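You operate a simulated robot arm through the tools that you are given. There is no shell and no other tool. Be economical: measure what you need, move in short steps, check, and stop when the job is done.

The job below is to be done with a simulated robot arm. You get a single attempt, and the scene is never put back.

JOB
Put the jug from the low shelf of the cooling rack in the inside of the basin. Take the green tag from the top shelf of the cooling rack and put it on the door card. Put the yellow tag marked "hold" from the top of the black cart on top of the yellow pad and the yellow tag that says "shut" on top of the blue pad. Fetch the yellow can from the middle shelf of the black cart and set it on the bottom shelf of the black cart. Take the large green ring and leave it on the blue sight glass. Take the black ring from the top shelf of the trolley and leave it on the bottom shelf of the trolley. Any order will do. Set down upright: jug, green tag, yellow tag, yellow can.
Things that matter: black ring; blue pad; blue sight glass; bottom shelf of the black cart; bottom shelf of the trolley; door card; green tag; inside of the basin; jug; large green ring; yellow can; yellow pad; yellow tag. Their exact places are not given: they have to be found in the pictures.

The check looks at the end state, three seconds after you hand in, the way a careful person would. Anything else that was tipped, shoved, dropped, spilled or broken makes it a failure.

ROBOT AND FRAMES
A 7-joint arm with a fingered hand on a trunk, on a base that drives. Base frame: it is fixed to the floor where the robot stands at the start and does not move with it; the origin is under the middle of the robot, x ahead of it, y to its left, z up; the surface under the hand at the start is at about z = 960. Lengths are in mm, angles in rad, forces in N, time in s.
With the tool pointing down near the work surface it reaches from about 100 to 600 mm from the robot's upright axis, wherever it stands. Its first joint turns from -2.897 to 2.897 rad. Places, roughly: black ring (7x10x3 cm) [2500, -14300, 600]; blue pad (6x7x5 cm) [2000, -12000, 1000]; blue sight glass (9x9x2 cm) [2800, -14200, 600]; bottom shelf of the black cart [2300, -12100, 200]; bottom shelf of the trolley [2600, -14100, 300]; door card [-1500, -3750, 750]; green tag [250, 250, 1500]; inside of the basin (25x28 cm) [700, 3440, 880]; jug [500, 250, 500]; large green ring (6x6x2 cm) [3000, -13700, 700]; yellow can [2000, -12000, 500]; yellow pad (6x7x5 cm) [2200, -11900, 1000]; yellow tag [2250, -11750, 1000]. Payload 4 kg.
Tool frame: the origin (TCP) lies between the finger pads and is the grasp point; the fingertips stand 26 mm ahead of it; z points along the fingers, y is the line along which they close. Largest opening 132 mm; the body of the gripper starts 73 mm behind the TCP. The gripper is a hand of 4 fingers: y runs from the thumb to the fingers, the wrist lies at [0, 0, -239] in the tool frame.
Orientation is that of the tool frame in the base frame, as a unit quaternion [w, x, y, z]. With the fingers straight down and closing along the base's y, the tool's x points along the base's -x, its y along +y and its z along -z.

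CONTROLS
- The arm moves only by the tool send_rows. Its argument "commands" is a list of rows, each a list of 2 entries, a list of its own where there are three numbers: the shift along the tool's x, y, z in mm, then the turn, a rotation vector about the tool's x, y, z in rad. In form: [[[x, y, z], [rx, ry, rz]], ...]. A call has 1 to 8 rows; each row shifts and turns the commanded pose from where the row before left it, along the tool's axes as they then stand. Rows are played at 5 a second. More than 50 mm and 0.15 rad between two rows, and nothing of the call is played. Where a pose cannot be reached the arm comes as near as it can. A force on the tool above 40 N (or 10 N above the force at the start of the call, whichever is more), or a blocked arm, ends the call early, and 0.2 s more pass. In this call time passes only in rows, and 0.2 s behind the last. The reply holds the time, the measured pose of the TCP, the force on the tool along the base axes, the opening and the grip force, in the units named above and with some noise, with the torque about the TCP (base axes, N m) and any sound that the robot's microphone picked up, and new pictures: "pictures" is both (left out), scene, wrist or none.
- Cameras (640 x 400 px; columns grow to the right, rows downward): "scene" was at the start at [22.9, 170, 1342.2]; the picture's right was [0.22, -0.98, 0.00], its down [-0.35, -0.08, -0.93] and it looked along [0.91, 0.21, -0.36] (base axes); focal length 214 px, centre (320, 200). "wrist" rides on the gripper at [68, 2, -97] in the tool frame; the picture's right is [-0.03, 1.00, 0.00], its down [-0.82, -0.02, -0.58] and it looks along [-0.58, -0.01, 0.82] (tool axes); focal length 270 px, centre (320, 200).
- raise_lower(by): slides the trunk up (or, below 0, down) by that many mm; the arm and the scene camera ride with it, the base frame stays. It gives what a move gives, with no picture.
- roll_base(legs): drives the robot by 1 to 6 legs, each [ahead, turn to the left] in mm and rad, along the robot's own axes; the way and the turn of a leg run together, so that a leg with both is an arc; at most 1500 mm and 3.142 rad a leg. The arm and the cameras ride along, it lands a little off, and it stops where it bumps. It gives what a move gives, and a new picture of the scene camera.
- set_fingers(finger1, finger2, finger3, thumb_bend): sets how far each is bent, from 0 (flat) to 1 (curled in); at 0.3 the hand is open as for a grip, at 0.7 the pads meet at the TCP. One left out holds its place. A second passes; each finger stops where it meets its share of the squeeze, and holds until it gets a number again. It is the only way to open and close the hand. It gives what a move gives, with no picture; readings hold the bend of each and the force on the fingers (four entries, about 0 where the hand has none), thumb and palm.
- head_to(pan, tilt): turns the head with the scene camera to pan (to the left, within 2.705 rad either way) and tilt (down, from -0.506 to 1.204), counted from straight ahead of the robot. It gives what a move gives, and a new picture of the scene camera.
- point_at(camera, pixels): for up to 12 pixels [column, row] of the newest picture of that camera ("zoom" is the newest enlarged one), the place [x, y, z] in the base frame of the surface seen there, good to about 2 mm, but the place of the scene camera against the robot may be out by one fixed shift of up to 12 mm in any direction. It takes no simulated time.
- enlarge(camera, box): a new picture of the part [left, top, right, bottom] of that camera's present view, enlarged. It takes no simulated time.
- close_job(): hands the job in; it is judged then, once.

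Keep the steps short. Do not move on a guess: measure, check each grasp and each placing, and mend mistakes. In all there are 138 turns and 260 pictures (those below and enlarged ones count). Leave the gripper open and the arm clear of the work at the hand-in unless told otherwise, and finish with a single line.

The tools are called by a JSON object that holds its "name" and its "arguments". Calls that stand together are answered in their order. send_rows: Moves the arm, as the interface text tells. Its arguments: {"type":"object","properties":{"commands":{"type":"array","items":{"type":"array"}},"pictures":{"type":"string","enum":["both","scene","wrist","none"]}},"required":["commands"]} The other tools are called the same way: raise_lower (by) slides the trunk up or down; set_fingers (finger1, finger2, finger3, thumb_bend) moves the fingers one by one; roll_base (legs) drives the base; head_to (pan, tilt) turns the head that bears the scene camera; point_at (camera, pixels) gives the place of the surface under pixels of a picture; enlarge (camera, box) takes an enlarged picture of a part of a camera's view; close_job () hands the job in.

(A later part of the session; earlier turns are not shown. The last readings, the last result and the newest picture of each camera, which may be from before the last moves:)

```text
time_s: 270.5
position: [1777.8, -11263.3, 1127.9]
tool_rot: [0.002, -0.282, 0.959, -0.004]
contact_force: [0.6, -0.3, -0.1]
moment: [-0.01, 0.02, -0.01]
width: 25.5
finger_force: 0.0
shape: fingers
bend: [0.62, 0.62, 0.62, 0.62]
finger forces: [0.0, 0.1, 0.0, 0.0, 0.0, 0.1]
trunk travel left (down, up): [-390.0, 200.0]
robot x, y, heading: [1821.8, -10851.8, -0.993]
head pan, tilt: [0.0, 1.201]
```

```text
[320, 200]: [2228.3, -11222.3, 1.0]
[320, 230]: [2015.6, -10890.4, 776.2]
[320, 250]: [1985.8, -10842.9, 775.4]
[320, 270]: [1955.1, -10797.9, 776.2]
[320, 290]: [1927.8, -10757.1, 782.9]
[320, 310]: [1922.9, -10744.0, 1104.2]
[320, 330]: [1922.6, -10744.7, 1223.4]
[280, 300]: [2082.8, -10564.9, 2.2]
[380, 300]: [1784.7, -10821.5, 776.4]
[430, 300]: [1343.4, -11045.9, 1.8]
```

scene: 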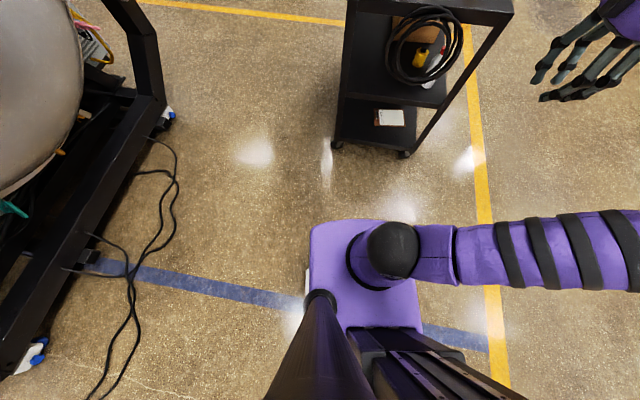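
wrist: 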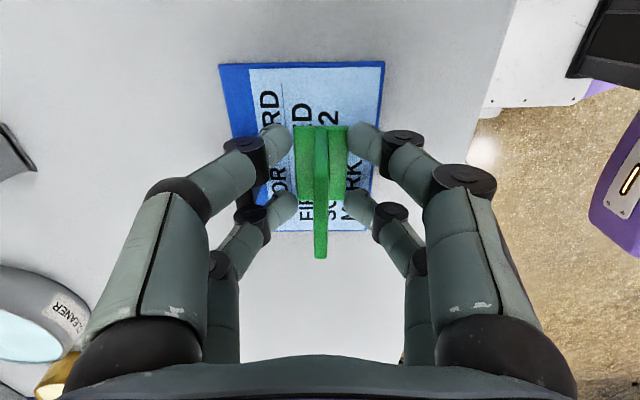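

The pod reaches only about 165 mm ahead of the axis, so I can park 260 mm from the cart edge. Driving there.

{"name": "roll_base", "arguments": {"legs": [[0, -0.278], [640, 0], [0, 0.095]]}}

{"name": "head_to", "arguments": {"pan": 0.1, "tilt": 0.95}}

```text
time_s: 275.6
position: [1896.0, -11839.0, 1127.3]
tool_rot: [0.002, -0.2, 0.98, -0.004]
contact_force: [0.1, 0.6, -0.6]
moment: [0.0, -0.03, 0.03]
width: 25.8
finger_force: 0.1
shape: fingers
bend: [0.62, 0.62, 0.62, 0.62]
finger forces: [0.0, 0.0, 0.1, 0.1, 0.0, 0.1]
trunk travel left (down, up): [-390.0, 200.0]
robot x, y, heading: [2006.7, -11443.2, -1.162]
head pan, tilt: [0.0, 1.201]
```

scene: 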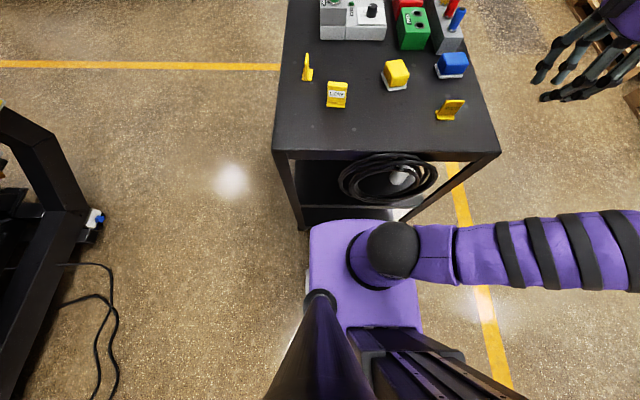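

```text
time_s: 276.3
position: [1895.8, -11839.7, 1127.8]
tool_rot: [0.002, -0.2, 0.98, -0.005]
contact_force: [-0.8, 0.7, 0.0]
moment: [-0.01, 0.04, 0.02]
width: 25.6
finger_force: 0.1
shape: fingers
bend: [0.62, 0.62, 0.62, 0.62]
finger forces: [0.0, 0.0, 0.0, 0.1, 0.0, 0.0]
trunk travel left (down, up): [-390.0, 200.0]
robot x, y, heading: [2006.6, -11441.4, -1.163]
head pan, tilt: [0.099, 0.949]
```

scene: 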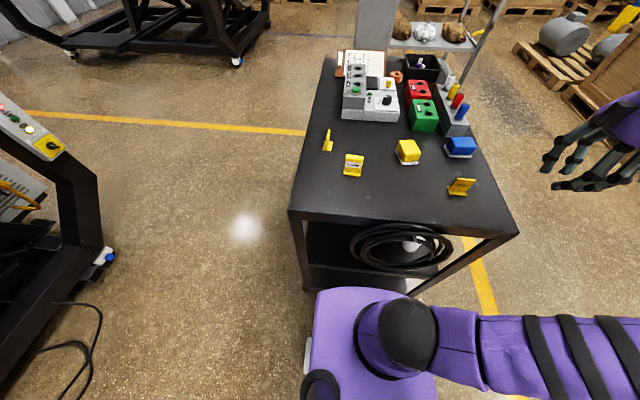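

{"name": "roll_base", "arguments": {"legs": [[60, -0.013]]}}

{"name": "enlarge", "arguments": {"camera": "scene", "box": [310, 120, 490, 230]}}

```text
time_s: 277.3
position: [1914.8, -11892.2, 1127.6]
tool_rot: [0.003, -0.194, 0.981, -0.004]
contact_force: [0.3, 0.3, 0.2]
moment: [-0.02, 0.02, 0.02]
width: 25.6
finger_force: 0.1
shape: fingers
bend: [0.62, 0.62, 0.62, 0.62]
finger forces: [0.1, 0.0, 0.0, 0.1, 0.1, 0.1]
trunk travel left (down, up): [-390.0, 200.0]
robot x, y, heading: [2029.7, -11497.2, -1.167]
head pan, tilt: [0.099, 0.949]
```

scene: 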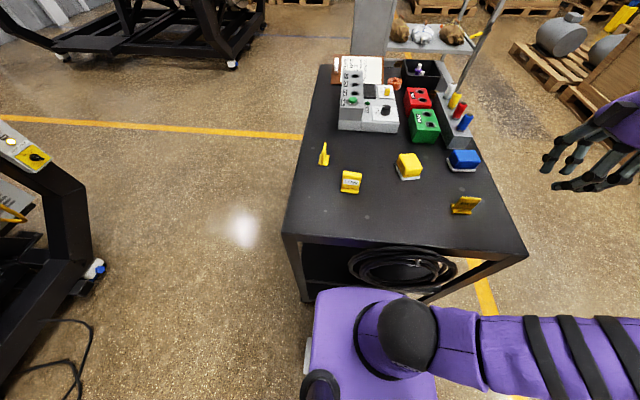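

```text
3.56 times, centred on (400, 175) of scene
```

zoom: 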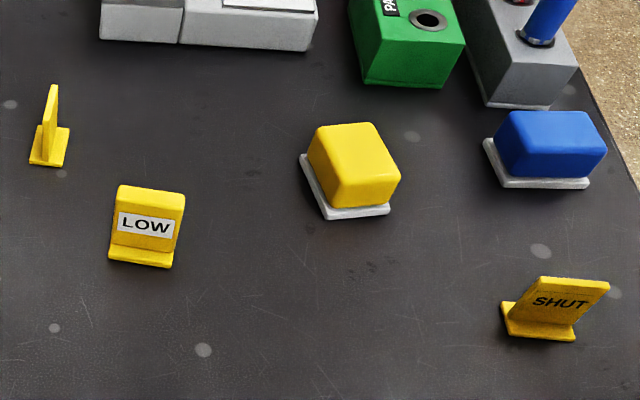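

{"name": "point_at", "arguments": {"camera": "zoom", "pixels": [[545, 281], [603, 287], [575, 285], [555, 318], [520, 322], [575, 330], [318, 130], [372, 128], [394, 175], [345, 182], [352, 150], [548, 130]]}}

{"name": "point_at", "arguments": {"camera": "zoom", "pixels": [[506, 118], [590, 116], [600, 150], [515, 150], [550, 135], [54, 90], [48, 130], [36, 160], [62, 160], [54, 110], [125, 190], [180, 196]]}}

```text
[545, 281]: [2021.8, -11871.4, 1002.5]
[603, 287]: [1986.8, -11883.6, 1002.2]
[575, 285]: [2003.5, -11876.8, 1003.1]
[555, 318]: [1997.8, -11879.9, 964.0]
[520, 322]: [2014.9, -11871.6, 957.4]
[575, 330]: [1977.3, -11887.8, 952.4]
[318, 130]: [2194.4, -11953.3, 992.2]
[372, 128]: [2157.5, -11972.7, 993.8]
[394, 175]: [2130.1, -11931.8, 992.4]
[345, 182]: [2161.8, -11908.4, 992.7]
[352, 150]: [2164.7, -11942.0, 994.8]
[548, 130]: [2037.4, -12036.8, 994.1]
```

```text
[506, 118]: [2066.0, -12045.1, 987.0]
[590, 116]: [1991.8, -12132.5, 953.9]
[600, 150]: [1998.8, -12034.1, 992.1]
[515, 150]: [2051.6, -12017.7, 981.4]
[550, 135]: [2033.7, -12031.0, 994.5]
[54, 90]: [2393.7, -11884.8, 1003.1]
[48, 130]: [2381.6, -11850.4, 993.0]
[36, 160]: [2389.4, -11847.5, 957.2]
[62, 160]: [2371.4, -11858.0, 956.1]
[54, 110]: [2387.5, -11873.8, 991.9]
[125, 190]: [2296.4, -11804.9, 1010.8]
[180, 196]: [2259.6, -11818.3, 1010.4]
```

Scene values carry about (0,+11,+4) bias here. I start with SHUT: open the hand, move above it with the yaw aligned, then measure with the wrist camera.

{"name": "set_fingers", "arguments": {"finger1": 0.45, "finger2": 0.45, "finger3": 0.45, "thumb_bend": 0.45}}

{"name": "send_rows", "arguments": {"commands": [[[-30, -10, 10], [0, 0, 0.03]], [[-30, -10, 15], [0, 0, 0.033]], [[-23, -10, 20], [0, 0, 0]]], "pictures": "wrist"}}

```text
time_s: 278.3
position: [1914.3, -11894.2, 1126.4]
tool_rot: [0.002, -0.194, 0.981, -0.003]
contact_force: [0.0, -0.4, -0.3]
moment: [0.01, 0.01, 0.01]
width: 82.2
finger_force: 0.1
shape: fingers
bend: [0.45, 0.45, 0.45, 0.45]
finger forces: [0.0, 0.0, 0.0, 0.0, 0.1, 0.1]
trunk travel left (down, up): [-390.0, 200.0]
robot x, y, heading: [2029.5, -11498.6, -1.169]
head pan, tilt: [0.099, 0.949]
```

```text
time_s: 279.1
position: [2001.4, -11892.6, 1082.1]
tool_rot: [0.002, -0.162, 0.987, -0.003]
contact_force: [1.0, 0.4, 0.5]
moment: [0.01, -0.02, 0.01]
width: 82.2
finger_force: 0.1
shape: fingers
bend: [0.45, 0.45, 0.45, 0.45]
finger forces: [0.1, 0.0, 0.1, 0.1, 0.0, 0.1]
trunk travel left (down, up): [-390.0, 200.0]
robot x, y, heading: [2030.8, -11499.2, -1.168]
head pan, tilt: [0.099, 0.949]
```

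wrist: 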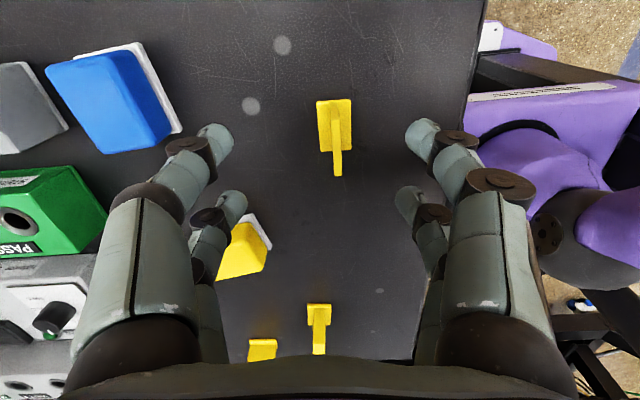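

{"name": "point_at", "arguments": {"camera": "wrist", "pixels": [[338, 172], [337, 150], [335, 128], [325, 105], [345, 105], [348, 140], [280, 100], [62, 70], [125, 55], [165, 130], [105, 148], [113, 100]]}}

{"name": "enlarge", "arguments": {"camera": "wrist", "box": [280, 80, 400, 190]}}

```text
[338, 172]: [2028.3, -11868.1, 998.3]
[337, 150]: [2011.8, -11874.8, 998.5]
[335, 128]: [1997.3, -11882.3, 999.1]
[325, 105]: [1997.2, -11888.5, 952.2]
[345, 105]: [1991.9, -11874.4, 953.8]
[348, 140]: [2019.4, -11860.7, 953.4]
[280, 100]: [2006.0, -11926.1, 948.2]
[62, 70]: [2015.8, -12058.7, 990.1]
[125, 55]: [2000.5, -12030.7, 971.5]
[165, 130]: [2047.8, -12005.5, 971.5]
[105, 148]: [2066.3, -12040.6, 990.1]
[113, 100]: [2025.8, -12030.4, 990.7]
```

```text
3.64 times, centred on (340, 135) of wrist
```

zoom: 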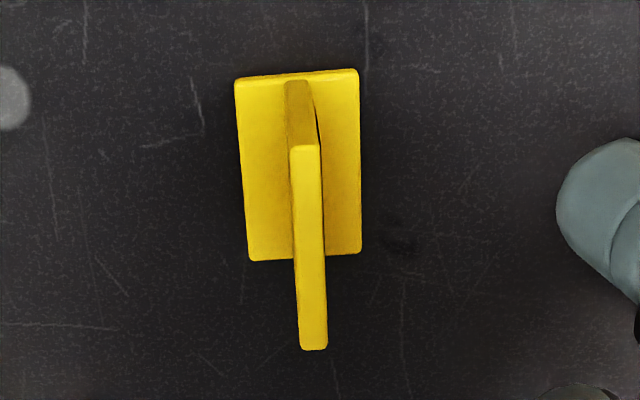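

SHUT tag: centre (2010,-11876), table z 948, top 998, yaw about 24°. Align, descend to z 987 and look.

{"name": "send_rows", "arguments": {"commands": [[[-7, 6.4, 15], [0, 0, -0.045]], [[-7, 6.4, 20], [0, 0, -0.045]], [[0, 0, 30], [0, 0, 0]], [[0, 0, 30], [0, 0, 0]]], "pictures": "wrist"}}

{"name": "enlarge", "arguments": {"camera": "scene", "box": [400, 120, 520, 230]}}

```text
time_s: 280.1
position: [2013.0, -11876.6, 987.4]
tool_rot: [0.002, -0.208, 0.978, -0.003]
contact_force: [-0.7, -0.5, -0.5]
moment: [0.03, -0.02, 0.02]
width: 82.4
finger_force: 0.1
shape: fingers
bend: [0.45, 0.45, 0.45, 0.45]
finger forces: [0.1, 0.0, 0.0, 0.1, 0.0, 0.1]
trunk travel left (down, up): [-390.0, 200.0]
robot x, y, heading: [2032.8, -11497.2, -1.17]
head pan, tilt: [0.099, 0.949]
```

wrist: 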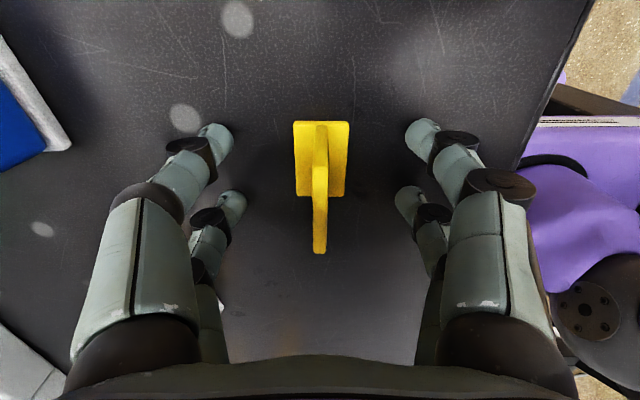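

```text
3.64 times, centred on (460, 175) of scene
```

zoom: 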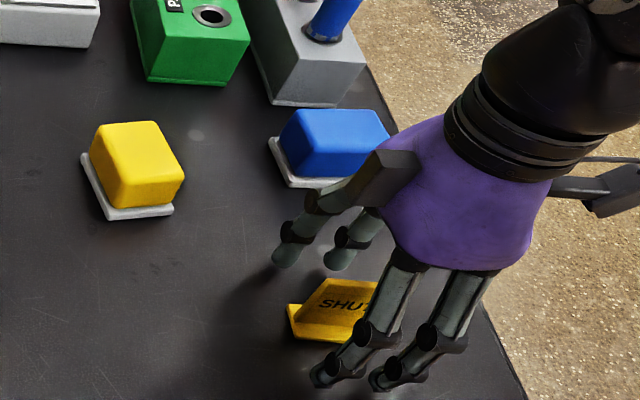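

Same picture as with the green tag: well centred. Close and lift 60 mm.

{"name": "set_fingers", "arguments": {"finger1": 0.74, "finger2": 0.74, "finger3": 0.74, "thumb_bend": 0.74}}

{"name": "send_rows", "arguments": {"commands": [[[0, 0, -15], [0, 0, 0]], [[0, 0, -30], [0, 0, 0]], [[0, 0, -40], [0, 0, 0]]], "pictures": "both"}}

```text
time_s: 281.1
position: [2012.3, -11877.1, 988.0]
tool_rot: [0.002, -0.207, 0.978, -0.003]
contact_force: [1.3, -0.2, -0.1]
moment: [-0.02, -0.01, -0.02]
width: 2.4
finger_force: 10.1
shape: fingers
bend: [0.72, 0.72, 0.72, 0.71]
finger forces: [5.3, 5.1, 4.7, 0.0, 5.6, 0.1]
trunk travel left (down, up): [-390.0, 200.0]
robot x, y, heading: [2028.1, -11496.6, -1.174]
head pan, tilt: [0.099, 0.949]
```

```text
time_s: 281.9
position: [2009.8, -11874.7, 1072.3]
tool_rot: [0.003, -0.207, 0.978, -0.002]
contact_force: [0.3, 0.0, -1.1]
moment: [0.0, 0.01, -0.03]
width: 2.6
finger_force: 10.3
shape: fingers
bend: [0.72, 0.72, 0.72, 0.71]
finger forces: [5.3, 5.0, 4.7, 0.1, 5.5, 0.0]
trunk travel left (down, up): [-390.0, 200.0]
robot x, y, heading: [2029.2, -11496.6, -1.17]
head pan, tilt: [0.099, 0.949]
```

scene: 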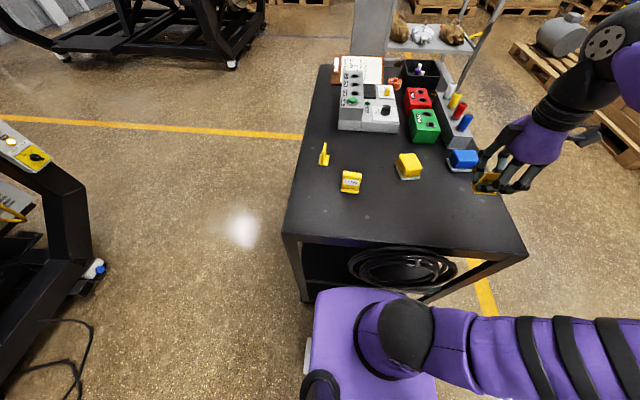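
wrist: 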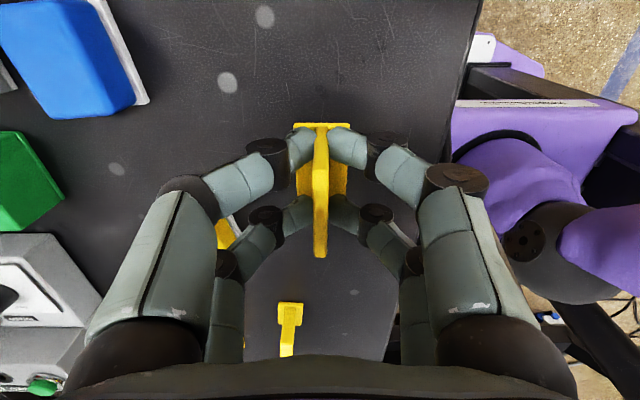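

SHUT is held (bottom ≈39.5 mm below the TCP). Measure the blue pad's top corners in this wrist picture.

{"name": "enlarge", "arguments": {"camera": "wrist", "box": [0, 0, 160, 130]}}

{"name": "enlarge", "arguments": {"camera": "scene", "box": [390, 130, 500, 200]}}

{"name": "point_at", "arguments": {"camera": "wrist", "pixels": [[5, 15], [10, 40], [40, 60], [60, 100], [60, 50], [85, 8], [100, 90], [125, 80], [110, 40], [90, 60], [50, 5], [30, 80]]}}

```text
3.08 times, centred on (80, 65) of wrist
```

zoom: 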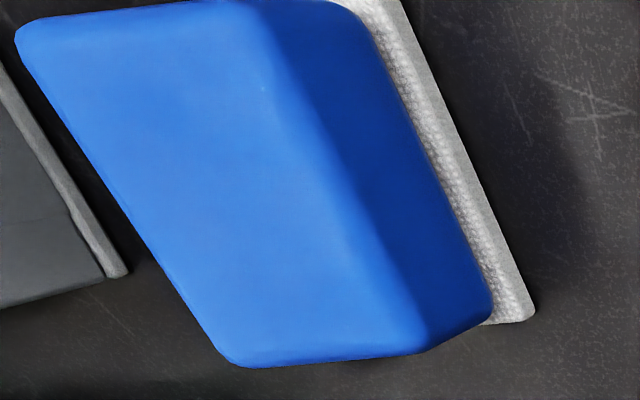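

```text
5.71 times, centred on (445, 165) of scene
```

zoom: 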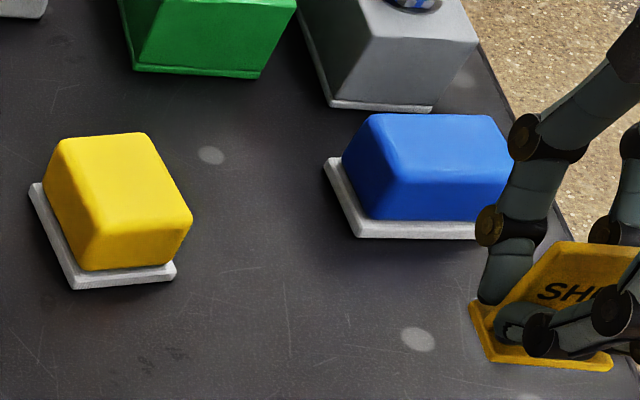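

```text
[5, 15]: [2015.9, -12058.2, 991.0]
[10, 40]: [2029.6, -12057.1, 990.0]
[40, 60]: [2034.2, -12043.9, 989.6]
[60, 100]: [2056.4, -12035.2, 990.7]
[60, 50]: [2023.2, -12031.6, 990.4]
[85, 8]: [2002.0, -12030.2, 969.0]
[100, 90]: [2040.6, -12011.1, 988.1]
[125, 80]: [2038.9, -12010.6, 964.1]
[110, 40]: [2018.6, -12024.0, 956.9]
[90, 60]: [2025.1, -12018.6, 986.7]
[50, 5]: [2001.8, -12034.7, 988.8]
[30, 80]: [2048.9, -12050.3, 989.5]
```

Blue pad top: z 990, centre ≈ (2034,-12036). Move above it at the present height.

{"name": "send_rows", "arguments": {"commands": [[[11, -39.2, 0], [0, 0, 0]], [[11, -39.2, 0], [0, 0, 0]], [[11, -39.2, 0], [0, 0, 0]], [[11, -39.2, 0], [0, 0, 0]]], "pictures": "both"}}

{"name": "enlarge", "arguments": {"camera": "scene", "box": [400, 110, 510, 190]}}

```text
time_s: 282.9
position: [2034.2, -12036.3, 1074.3]
tool_rot: [0.001, -0.207, 0.978, -0.003]
contact_force: [0.0, 0.9, 0.7]
moment: [0.0, -0.02, 0.01]
width: 2.5
finger_force: 10.5
shape: fingers
bend: [0.72, 0.72, 0.72, 0.71]
finger forces: [5.3, 4.8, 4.6, 0.0, 5.5, 0.0]
trunk travel left (down, up): [-390.0, 200.0]
robot x, y, heading: [2025.6, -11497.2, -1.17]
head pan, tilt: [0.099, 0.949]
```

scene: 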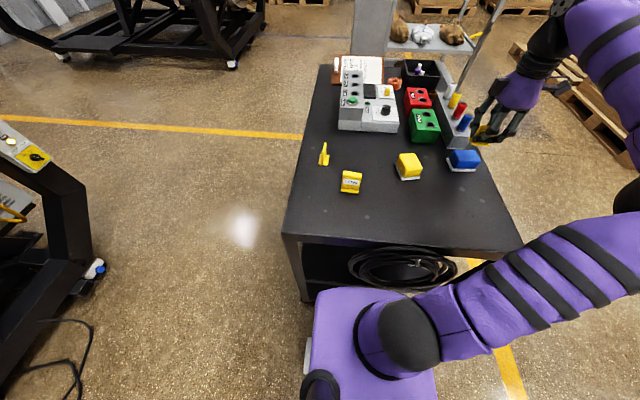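
wrist: 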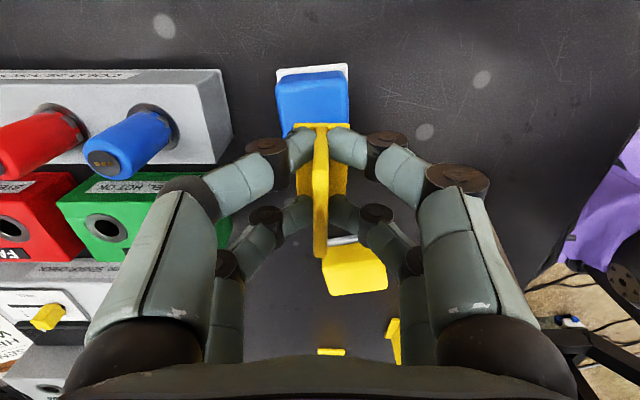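

```text
5.00 times, centred on (455, 150) of scene
```

zoom: 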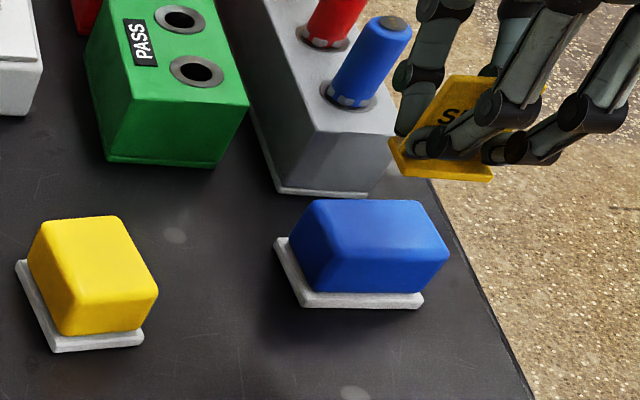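

{"name": "point_at", "arguments": {"camera": "wrist", "pixels": [[280, 100], [345, 100], [312, 85], [312, 110], [285, 120], [340, 82], [278, 78], [348, 68], [283, 125], [334, 245]]}}

{"name": "enlarge", "arguments": {"camera": "wrist", "box": [250, 50, 390, 160]}}

```text
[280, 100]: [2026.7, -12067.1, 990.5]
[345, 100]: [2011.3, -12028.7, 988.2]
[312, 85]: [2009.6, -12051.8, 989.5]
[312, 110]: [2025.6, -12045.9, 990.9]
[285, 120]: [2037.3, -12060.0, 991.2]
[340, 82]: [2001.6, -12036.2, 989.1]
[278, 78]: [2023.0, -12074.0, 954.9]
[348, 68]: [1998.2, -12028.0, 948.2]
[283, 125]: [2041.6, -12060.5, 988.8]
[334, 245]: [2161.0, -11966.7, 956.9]
```

```text
3.64 times, centred on (320, 105) of wrist
```

zoom: 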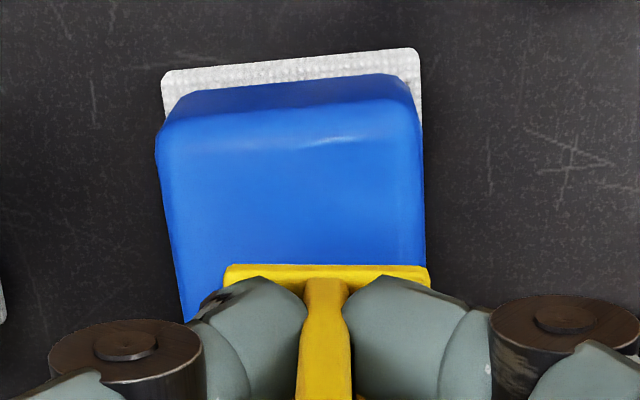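

The pad centre is about 6 mm farther (2035.6,-12042). Correct, and lower to about 6 mm above.

{"name": "send_rows", "arguments": {"commands": [[[1, -6, 10], [0, 0, 0]], [[0, 0, 14], [0, 0, 0]], [[0, 0, 14], [0, 0, 0]]], "pictures": "wrist"}}

{"name": "send_rows", "arguments": {"commands": [[[0, 0, 2], [0, 0, 0]], [[0, 0, 2], [0, 0, 0]], [[0, 0, 0], [0, 0, 0]]], "pictures": "none"}}

```text
time_s: 283.7
position: [2037.3, -12044.1, 1034.3]
tool_rot: [0.001, -0.208, 0.978, -0.004]
contact_force: [0.5, 1.1, 0.3]
moment: [-0.02, -0.02, -0.01]
width: 2.5
finger_force: 10.2
shape: fingers
bend: [0.72, 0.72, 0.72, 0.71]
finger forces: [5.3, 5.0, 4.7, 0.0, 5.5, 0.0]
trunk travel left (down, up): [-390.0, 200.0]
robot x, y, heading: [2031.9, -11499.6, -1.174]
head pan, tilt: [0.099, 0.949]
```

wrist: 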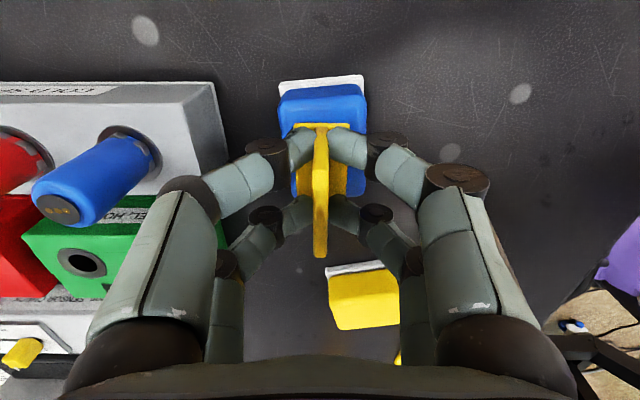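

```text
time_s: 284.5
position: [2036.3, -12044.1, 1031.0]
tool_rot: [0.002, -0.207, 0.978, -0.004]
contact_force: [-0.6, 0.4, 0.7]
moment: [0.02, 0.01, -0.02]
width: 2.6
finger_force: 10.0
shape: fingers
bend: [0.72, 0.72, 0.72, 0.71]
finger forces: [5.3, 5.0, 4.7, 0.1, 5.4, 0.0]
trunk travel left (down, up): [-390.0, 200.0]
robot x, y, heading: [2029.7, -11499.9, -1.176]
head pan, tilt: [0.099, 0.949]
```

{"name": "send_rows", "arguments": {"commands": [[[0, 0, 1], [0, 0, 0]], [[0, 0, 1], [0, 0, 0]], [[0, 0, 0], [0, 0, 0]]], "pictures": "none"}}

{"name": "send_rows", "arguments": {"commands": [[[0, 0, 1], [0, 0, 0]], [[0, 0, 0], [0, 0, 0]]], "pictures": "none"}}

{"name": "enlarge", "arguments": {"camera": "wrist", "box": [250, 60, 390, 280]}}

```text
time_s: 285.3
position: [2036.4, -12042.4, 1028.9]
tool_rot: [0.002, -0.207, 0.978, -0.005]
contact_force: [-0.3, -0.2, 1.2]
moment: [-0.01, 0.01, -0.01]
width: 2.5
finger_force: 10.0
shape: fingers
bend: [0.72, 0.72, 0.72, 0.71]
finger forces: [5.4, 4.9, 4.7, 0.0, 5.4, 0.1]
trunk travel left (down, up): [-390.0, 200.0]
robot x, y, heading: [2029.6, -11500.1, -1.17]
head pan, tilt: [0.099, 0.949]
```

```text
time_s: 285.9
position: [2036.1, -12042.0, 1027.4]
tool_rot: [0.001, -0.207, 0.978, -0.004]
contact_force: [0.3, -0.1, 0.1]
moment: [-0.07, 0.03, -0.02]
width: 2.7
finger_force: 10.0
shape: fingers
bend: [0.72, 0.72, 0.72, 0.71]
finger forces: [5.2, 4.9, 4.7, 0.0, 5.5, 0.0]
trunk travel left (down, up): [-390.0, 200.0]
robot x, y, heading: [2030.5, -11497.7, -1.17]
head pan, tilt: [0.099, 0.949]
```

```text
1.82 times, centred on (320, 170) of wrist
```

zoom: 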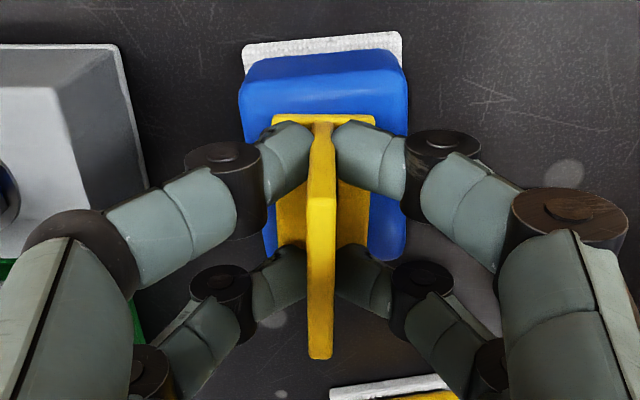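

{"name": "send_rows", "arguments": {"commands": [[[0, 0, 1], [0, 0, 0]], [[0, 0, 1], [0, 0, 0]], [[0, 0, 0], [0, 0, 0]]], "pictures": "none"}}

{"name": "send_rows", "arguments": {"commands": [[[0, 0, 1], [0, 0, 0]], [[0, 0, 0], [0, 0, 0]]], "pictures": "none"}}

```text
time_s: 286.7
position: [2037.2, -12042.6, 1026.5]
tool_rot: [0.003, -0.207, 0.978, -0.003]
contact_force: [0.3, -0.3, 3.6]
moment: [-0.03, 0.05, 0.02]
width: 2.3
finger_force: 10.3
shape: fingers
bend: [0.72, 0.72, 0.72, 0.71]
finger forces: [5.8, 5.1, 5.1, 0.0, 6.3, 0.0]
trunk travel left (down, up): [-390.0, 200.0]
robot x, y, heading: [2026.5, -11495.2, -1.17]
head pan, tilt: [0.099, 0.949]
```

```text
time_s: 287.3
position: [2037.5, -12043.1, 1026.8]
tool_rot: [0.002, -0.207, 0.978, -0.004]
contact_force: [0.0, -0.3, 9.0]
moment: [-0.03, 0.05, 0.03]
width: 2.2
finger_force: 12.2
shape: fingers
bend: [0.72, 0.72, 0.72, 0.72]
finger forces: [6.3, 5.6, 5.5, 0.0, 7.6, 0.0]
trunk travel left (down, up): [-390.0, 200.0]
robot x, y, heading: [2029.4, -11499.9, -1.173]
head pan, tilt: [0.099, 0.949]
```

Contact. Ease off 1.5 mm, open part way and lift.

{"name": "send_rows", "arguments": {"commands": [[[0, 0, -1.5], [0, 0, 0]], [[0, 0, 0], [0, 0, 0]]], "pictures": "none"}}

{"name": "set_fingers", "arguments": {"finger1": 0.6, "finger2": 0.6, "finger3": 0.6, "thumb_bend": 0.6}}

{"name": "send_rows", "arguments": {"commands": [[[0, 0, -15], [0, 0, 0]], [[0, 0, -25], [0, 0, 0]], [[0, 0, -35], [0, 0, 0]]], "pictures": "both"}}

{"name": "enlarge", "arguments": {"camera": "wrist", "box": [250, 40, 390, 300]}}

```text
time_s: 287.9
position: [2036.6, -12042.1, 1027.3]
tool_rot: [0.004, -0.207, 0.978, -0.004]
contact_force: [-0.9, -0.3, 3.3]
moment: [-0.04, 0.03, 0.03]
width: 2.1
finger_force: 11.8
shape: fingers
bend: [0.72, 0.72, 0.72, 0.72]
finger forces: [6.1, 5.3, 5.2, 0.0, 6.7, 0.0]
trunk travel left (down, up): [-390.0, 200.0]
robot x, y, heading: [2029.4, -11493.8, -1.171]
head pan, tilt: [0.099, 0.949]
```

```text
time_s: 288.9
position: [2038.1, -12042.6, 1026.5]
tool_rot: [0.001, -0.207, 0.978, -0.005]
contact_force: [-0.6, -0.6, 0.2]
moment: [-0.04, 0.0, -0.03]
width: 31.9
finger_force: 0.0
shape: fingers
bend: [0.6, 0.6, 0.6, 0.6]
finger forces: [0.0, 0.0, 0.1, 0.0, 0.1, 0.0]
trunk travel left (down, up): [-390.0, 200.0]
robot x, y, heading: [2028.9, -11498.9, -1.17]
head pan, tilt: [0.099, 0.949]
```

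```text
time_s: 289.7
position: [2034.6, -12040.8, 1102.1]
tool_rot: [0.001, -0.207, 0.978, -0.004]
contact_force: [-0.2, -0.1, 0.7]
moment: [0.01, 0.02, 0.01]
width: 31.9
finger_force: 0.0
shape: fingers
bend: [0.6, 0.6, 0.6, 0.6]
finger forces: [0.0, 0.0, 0.0, 0.0, 0.1, 0.0]
trunk travel left (down, up): [-390.0, 200.0]
robot x, y, heading: [2027.6, -11495.9, -1.17]
head pan, tilt: [0.099, 0.949]
```

scene: 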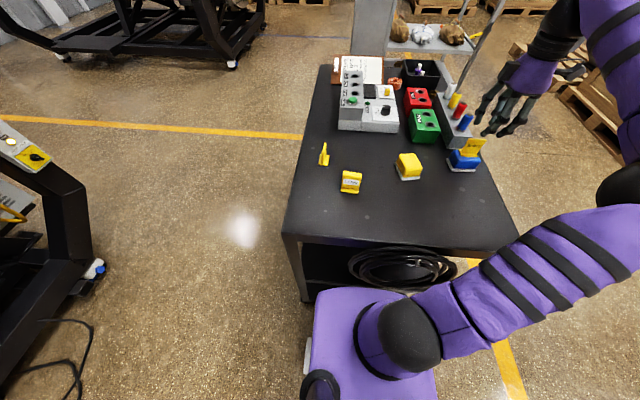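
wrist: 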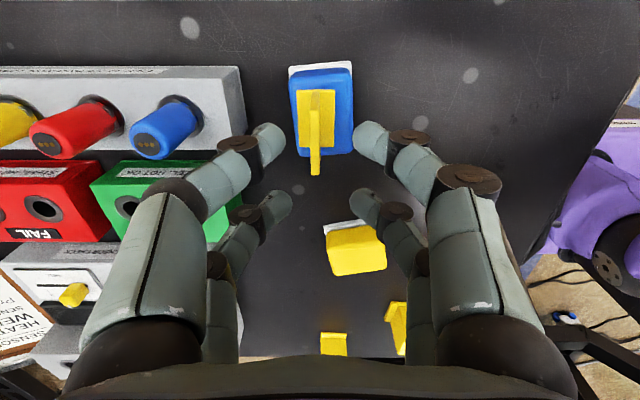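

```text
1.54 times, centred on (320, 170) of wrist
```

zoom: 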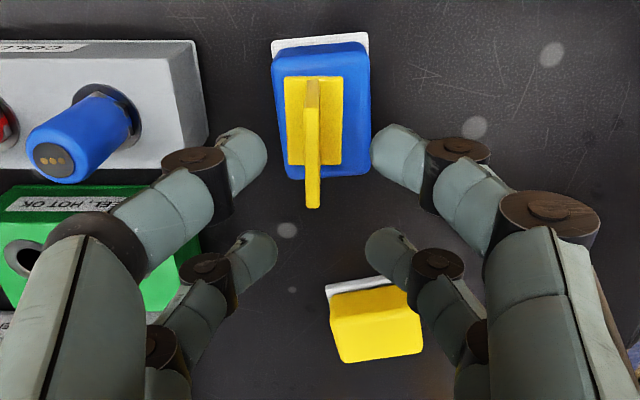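

SHUT stands on the blue pad. Now I move left toward the edge-on tag, keeping the camera aimed at its face to read it.

{"name": "send_rows", "arguments": {"commands": [[[-42.5, 2.4, 0], [0, 0, 0]], [[-42.5, 2.4, 0], [0, 0, 0]], [[-42.5, 2.4, 0], [0, 0, 0]], [[-42.5, 2.4, 0], [0, 0, 0]], [[-42.5, 2.4, 0], [0, 0, 0]], [[-42.5, 2.4, 0], [0, 0, 0]], [[-42.5, 2.4, 0], [0, 0, 0]]], "pictures": "both"}}

{"name": "enlarge", "arguments": {"camera": "scene", "box": [420, 125, 520, 185]}}

```text
time_s: 291.3
position: [2301.7, -11908.5, 1104.7]
tool_rot: [0.003, -0.208, 0.978, -0.003]
contact_force: [0.1, 0.0, -0.5]
moment: [0.0, -0.02, 0.0]
width: 31.9
finger_force: 0.0
shape: fingers
bend: [0.6, 0.6, 0.6, 0.6]
finger forces: [0.2, 0.0, 0.0, 0.0, 0.1, 0.0]
trunk travel left (down, up): [-390.0, 200.0]
robot x, y, heading: [2028.4, -11497.9, -1.168]
head pan, tilt: [0.099, 0.949]
```

scene: 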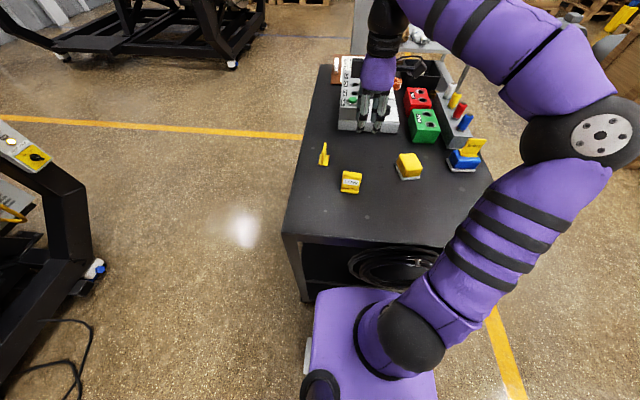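
wrist: 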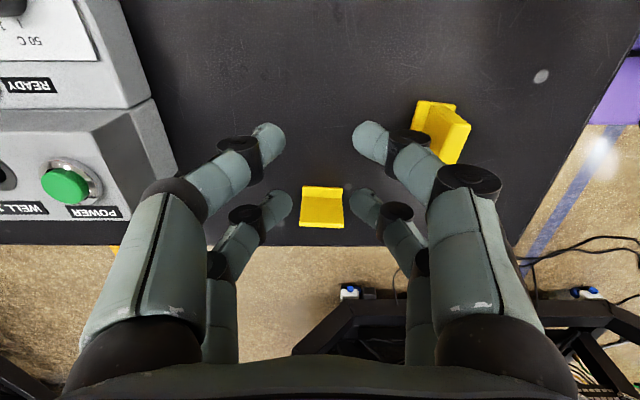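

```text
6.40 times, centred on (470, 155) of scene
```

zoom: 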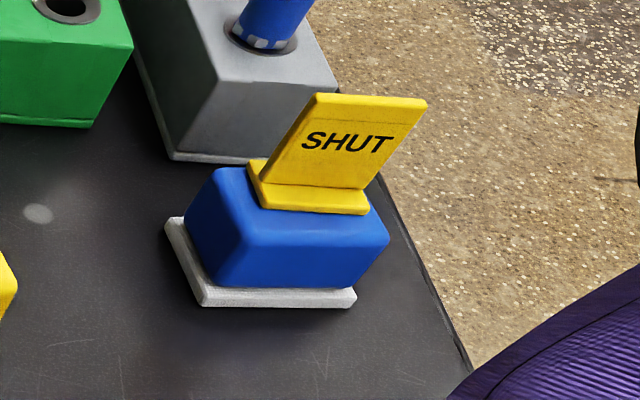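

SHUT is well placed. Zoom on the other tag's right-hand face at (322,207), and measure it.

{"name": "enlarge", "arguments": {"camera": "wrist", "box": [282, 175, 362, 235]}}

{"name": "point_at", "arguments": {"camera": "wrist", "pixels": [[306, 225], [338, 225], [322, 225], [322, 195], [306, 189], [338, 189], [322, 212], [320, 170], [420, 105], [450, 125]]}}

```text
6.67 times, centred on (322, 205) of wrist
```

zoom: 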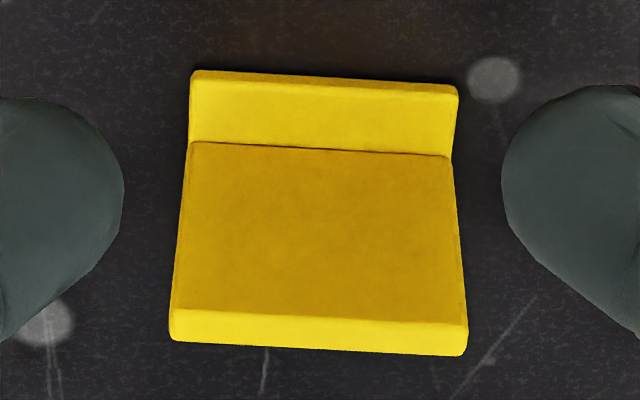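

```text
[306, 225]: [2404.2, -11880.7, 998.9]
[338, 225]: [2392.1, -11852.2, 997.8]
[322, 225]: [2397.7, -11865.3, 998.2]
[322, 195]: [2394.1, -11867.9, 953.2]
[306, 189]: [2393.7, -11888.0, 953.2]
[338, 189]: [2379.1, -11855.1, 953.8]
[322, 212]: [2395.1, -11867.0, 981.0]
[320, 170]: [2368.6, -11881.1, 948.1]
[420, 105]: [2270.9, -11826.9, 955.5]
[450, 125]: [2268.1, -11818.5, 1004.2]
```

The back is blank; its text faces away to the left. By elimination (LOW, SHUT known) this should be HOLD, and I'll read it after turning. Rotate the hand 91° and move over it.

{"name": "send_rows", "arguments": {"commands": [[[0, 0, 0], [0, 0, 0.1327]], [[0, 0, 0], [0, 0, 0.1327]], [[0, 0, 0], [0, 0, 0.1327]], [[0, 0, 0], [0, 0, 0.1327]], [[0, 0, 0], [0, 0, 0.1327]], [[0, 0, 0], [0, 0, 0.1327]], [[0, 0, 0], [0, 0, 0.1327]], [[0, 0, 0], [0, 0, 0.1327]]], "pictures": "none"}}

{"name": "set_fingers", "arguments": {"finger1": 0.47, "finger2": 0.47, "finger3": 0.47, "thumb_bend": 0.47}}

{"name": "send_rows", "arguments": {"commands": [[[0, 0, 0], [0, 0, 0.1327]], [[0, 0, 0], [0, 0, 0.1327]], [[0, 0, 0], [0, 0, 0.1327]], [[0, 0, 0], [0, 0, 0.1327]], [[0, 26.3, 0], [0, 0, 0]], [[0, 26.3, 0], [0, 0, 0]], [[0, 26.3, 0], [0, 0, 0]], [[0, 26.3, 20], [0, 0, 0]]], "pictures": "both"}}

```text
time_s: 293.1
position: [2304.0, -11905.9, 1102.8]
tool_rot: [0.004, 0.318, 0.948, -0.002]
contact_force: [0.1, -0.5, 0.2]
moment: [-0.01, -0.01, -0.02]
width: 32.0
finger_force: 0.0
shape: fingers
bend: [0.6, 0.6, 0.6, 0.6]
finger forces: [0.0, 0.0, 0.1, 0.0, 0.0, 0.0]
trunk travel left (down, up): [-390.0, 200.0]
robot x, y, heading: [2028.5, -11497.6, -1.172]
head pan, tilt: [0.099, 0.949]
```

```text
time_s: 294.1
position: [2302.3, -11906.6, 1103.8]
tool_rot: [0.004, 0.316, 0.949, -0.002]
contact_force: [-0.3, -0.5, -0.2]
moment: [0.01, -0.02, -0.01]
width: 75.5
finger_force: 0.1
shape: fingers
bend: [0.47, 0.47, 0.47, 0.47]
finger forces: [0.1, 0.0, 0.1, 0.1, 0.0, 0.0]
trunk travel left (down, up): [-390.0, 200.0]
robot x, y, heading: [2029.5, -11498.5, -1.167]
head pan, tilt: [0.099, 0.949]
```

```text
time_s: 295.9
position: [2399.8, -11867.9, 1082.8]
tool_rot: [0.004, 0.554, 0.833, -0.001]
contact_force: [-0.3, 0.1, 0.8]
moment: [0.0, 0.0, -0.03]
width: 75.8
finger_force: 0.1
shape: fingers
bend: [0.47, 0.47, 0.47, 0.47]
finger forces: [0.0, 0.0, 0.0, 0.1, 0.1, 0.0]
trunk travel left (down, up): [-390.0, 200.0]
robot x, y, heading: [2030.9, -11498.9, -1.172]
head pan, tilt: [0.099, 0.949]
```

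scene: 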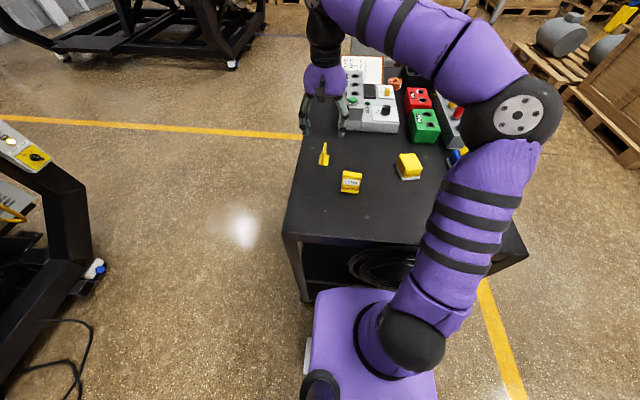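
wrist: 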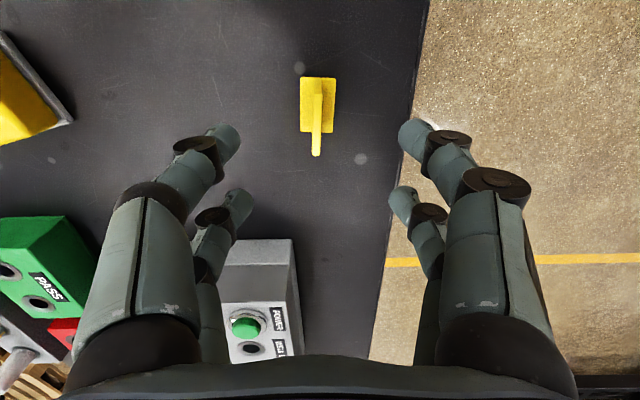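

{"name": "point_at", "arguments": {"camera": "wrist", "pixels": [[315, 153], [316, 125], [317, 100], [305, 85], [330, 85], [328, 125], [300, 60], [20, 60], [50, 110]]}}

```text
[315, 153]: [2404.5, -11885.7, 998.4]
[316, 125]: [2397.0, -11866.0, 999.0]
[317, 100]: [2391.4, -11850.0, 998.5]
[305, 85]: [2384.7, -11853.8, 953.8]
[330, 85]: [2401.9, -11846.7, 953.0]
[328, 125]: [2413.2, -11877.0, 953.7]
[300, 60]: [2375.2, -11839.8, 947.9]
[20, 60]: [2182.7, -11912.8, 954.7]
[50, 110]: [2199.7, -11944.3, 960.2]
```

Plate centre (2398,-11867). Descend to z 987.

{"name": "send_rows", "arguments": {"commands": [[[1.6, -1.6, 20], [0, 0, 0]], [[0, 0, 30], [0, 0, 0]], [[0, 0, 30], [0, 0, 0]], [[0, 0, 15.5], [0, 0, 0]]], "pictures": "wrist"}}

{"name": "set_fingers", "arguments": {"finger1": 0.74, "finger2": 0.74, "finger3": 0.74, "thumb_bend": 0.74}}

{"name": "send_rows", "arguments": {"commands": [[[0, 0, -15], [0, 0, 0]], [[0, 0, -35], [0, 0, 0]], [[0, 0, -40], [0, 0, 0]]], "pictures": "both"}}

```text
time_s: 296.9
position: [2397.1, -11866.8, 989.8]
tool_rot: [0.004, 0.554, 0.833, -0.001]
contact_force: [0.3, 0.4, 0.6]
moment: [-0.03, 0.04, 0.02]
width: 75.4
finger_force: 0.0
shape: fingers
bend: [0.47, 0.47, 0.47, 0.47]
finger forces: [0.0, 0.1, 0.0, 0.0, 0.0, 0.1]
trunk travel left (down, up): [-390.0, 200.0]
robot x, y, heading: [2029.0, -11499.7, -1.166]
head pan, tilt: [0.099, 0.949]
```

wrist: 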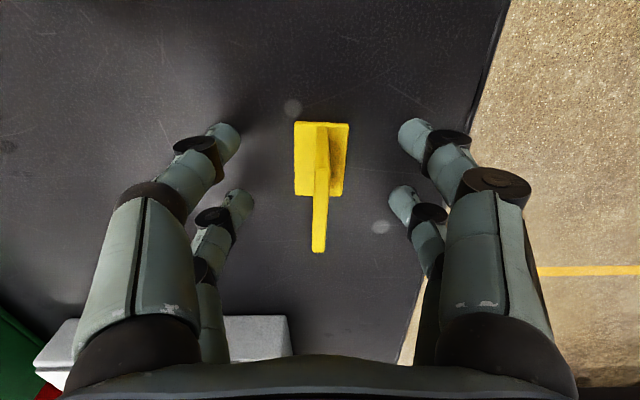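

```text
time_s: 297.9
position: [2398.1, -11866.1, 989.3]
tool_rot: [0.004, 0.555, 0.832, -0.001]
contact_force: [0.7, -0.4, 0.0]
moment: [-0.01, 0.0, -0.04]
width: 2.6
finger_force: 10.1
shape: fingers
bend: [0.72, 0.72, 0.72, 0.71]
finger forces: [5.3, 5.1, 4.6, 0.0, 5.5, 0.0]
trunk travel left (down, up): [-390.0, 200.0]
robot x, y, heading: [2027.4, -11497.9, -1.174]
head pan, tilt: [0.099, 0.949]
```

```text
time_s: 298.7
position: [2395.5, -11864.8, 1079.4]
tool_rot: [0.005, 0.554, 0.833, -0.001]
contact_force: [-0.5, 0.3, -0.7]
moment: [0.01, 0.0, -0.01]
width: 2.6
finger_force: 10.2
shape: fingers
bend: [0.72, 0.72, 0.72, 0.71]
finger forces: [5.3, 4.9, 4.7, 0.1, 5.5, 0.0]
trunk travel left (down, up): [-390.0, 200.0]
robot x, y, heading: [2029.6, -11498.4, -1.17]
head pan, tilt: [0.099, 0.949]
```

scene: 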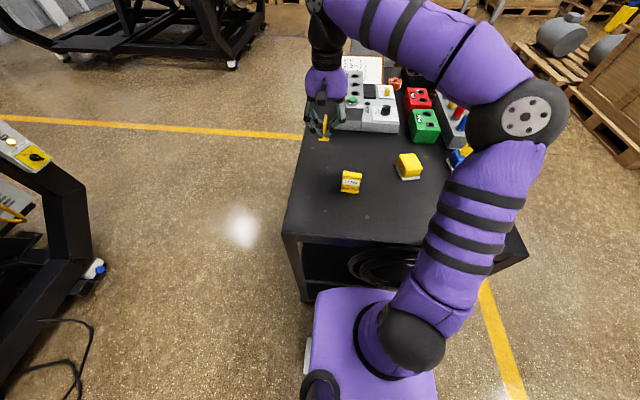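
wrist: 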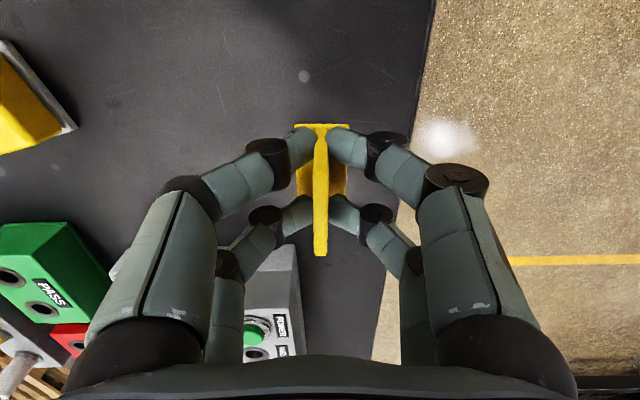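

The tag is held. Move over the yellow pad (≈(2170,-11942)), turning 0.18 rad to match its longer side, and take pictures.

{"name": "send_rows", "arguments": {"commands": [[[2.8, -39.7, 0], [0, 0, -0.03]], [[2.8, -39.7, 0], [0, 0, -0.03]], [[2.8, -39.7, 0], [0, 0, -0.03]], [[2.8, -39.7, 0], [0, 0, -0.03]], [[2.8, -39.7, 0], [0, 0, -0.03]], [[2.8, -30, 0], [0, 0, -0.03]]], "pictures": "both"}}

{"name": "enlarge", "arguments": {"camera": "wrist", "box": [240, 40, 420, 260]}}

{"name": "enlarge", "arguments": {"camera": "scene", "box": [320, 110, 440, 200]}}

```text
time_s: 300.1
position: [2185.5, -11951.0, 1078.7]
tool_rot: [0.004, 0.476, 0.879, -0.001]
contact_force: [0.1, -0.8, 0.6]
moment: [0.01, 0.02, -0.04]
width: 2.4
finger_force: 10.4
shape: fingers
bend: [0.72, 0.72, 0.72, 0.71]
finger forces: [5.2, 4.9, 4.7, 0.0, 5.5, 0.0]
trunk travel left (down, up): [-390.0, 200.0]
robot x, y, heading: [2032.1, -11496.6, -1.173]
head pan, tilt: [0.099, 0.949]
```

scene: 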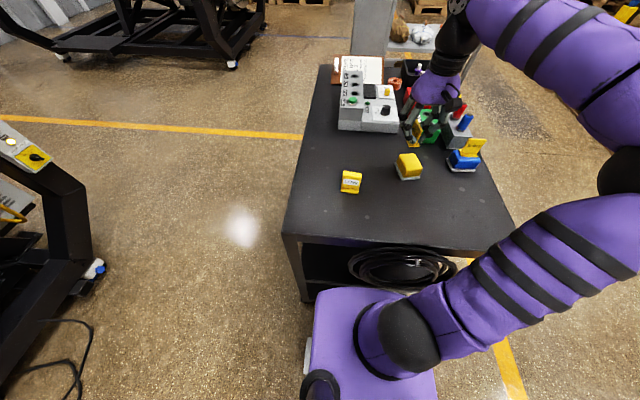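
wrist: 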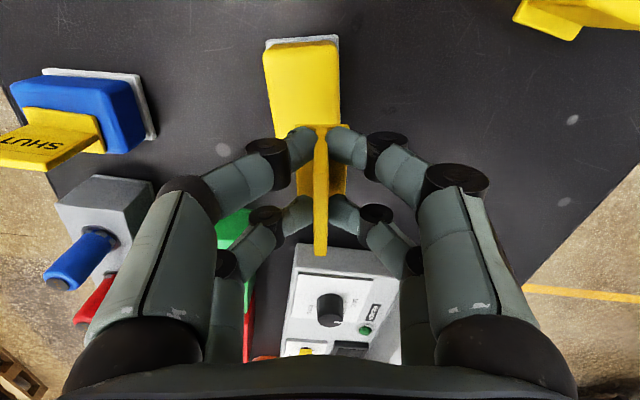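

```text
1.82 times, centred on (330, 150) of wrist
```

zoom: 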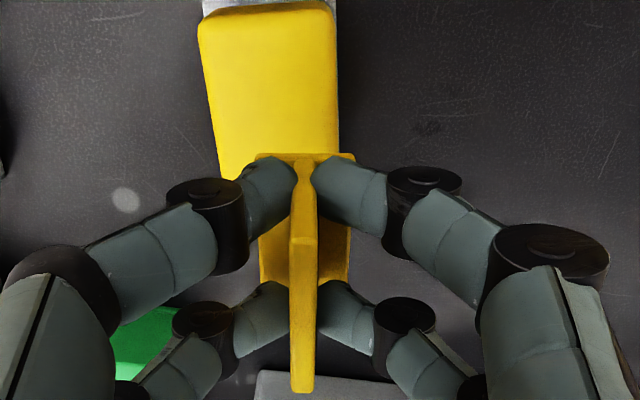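

```text
4.44 times, centred on (380, 155) of scene
```

zoom: 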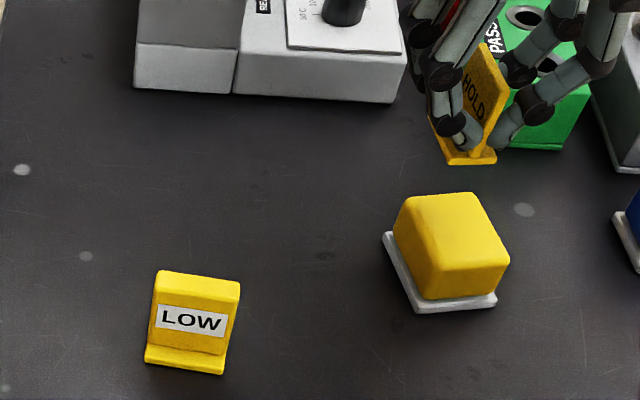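

"HOLD" is readable on the tag. Now measure the yellow pad's top.

{"name": "point_at", "arguments": {"camera": "wrist", "pixels": [[267, 60], [335, 55], [300, 50], [300, 80], [268, 80], [337, 80], [272, 110], [338, 115], [300, 110], [280, 120], [322, 120]]}}

```text
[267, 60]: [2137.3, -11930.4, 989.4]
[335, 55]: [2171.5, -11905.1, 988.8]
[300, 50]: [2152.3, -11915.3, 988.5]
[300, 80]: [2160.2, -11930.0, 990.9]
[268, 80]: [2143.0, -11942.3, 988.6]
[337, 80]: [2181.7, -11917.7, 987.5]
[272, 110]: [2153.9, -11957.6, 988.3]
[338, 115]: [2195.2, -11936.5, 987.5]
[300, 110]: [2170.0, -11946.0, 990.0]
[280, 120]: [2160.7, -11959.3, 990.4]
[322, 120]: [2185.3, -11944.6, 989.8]
```

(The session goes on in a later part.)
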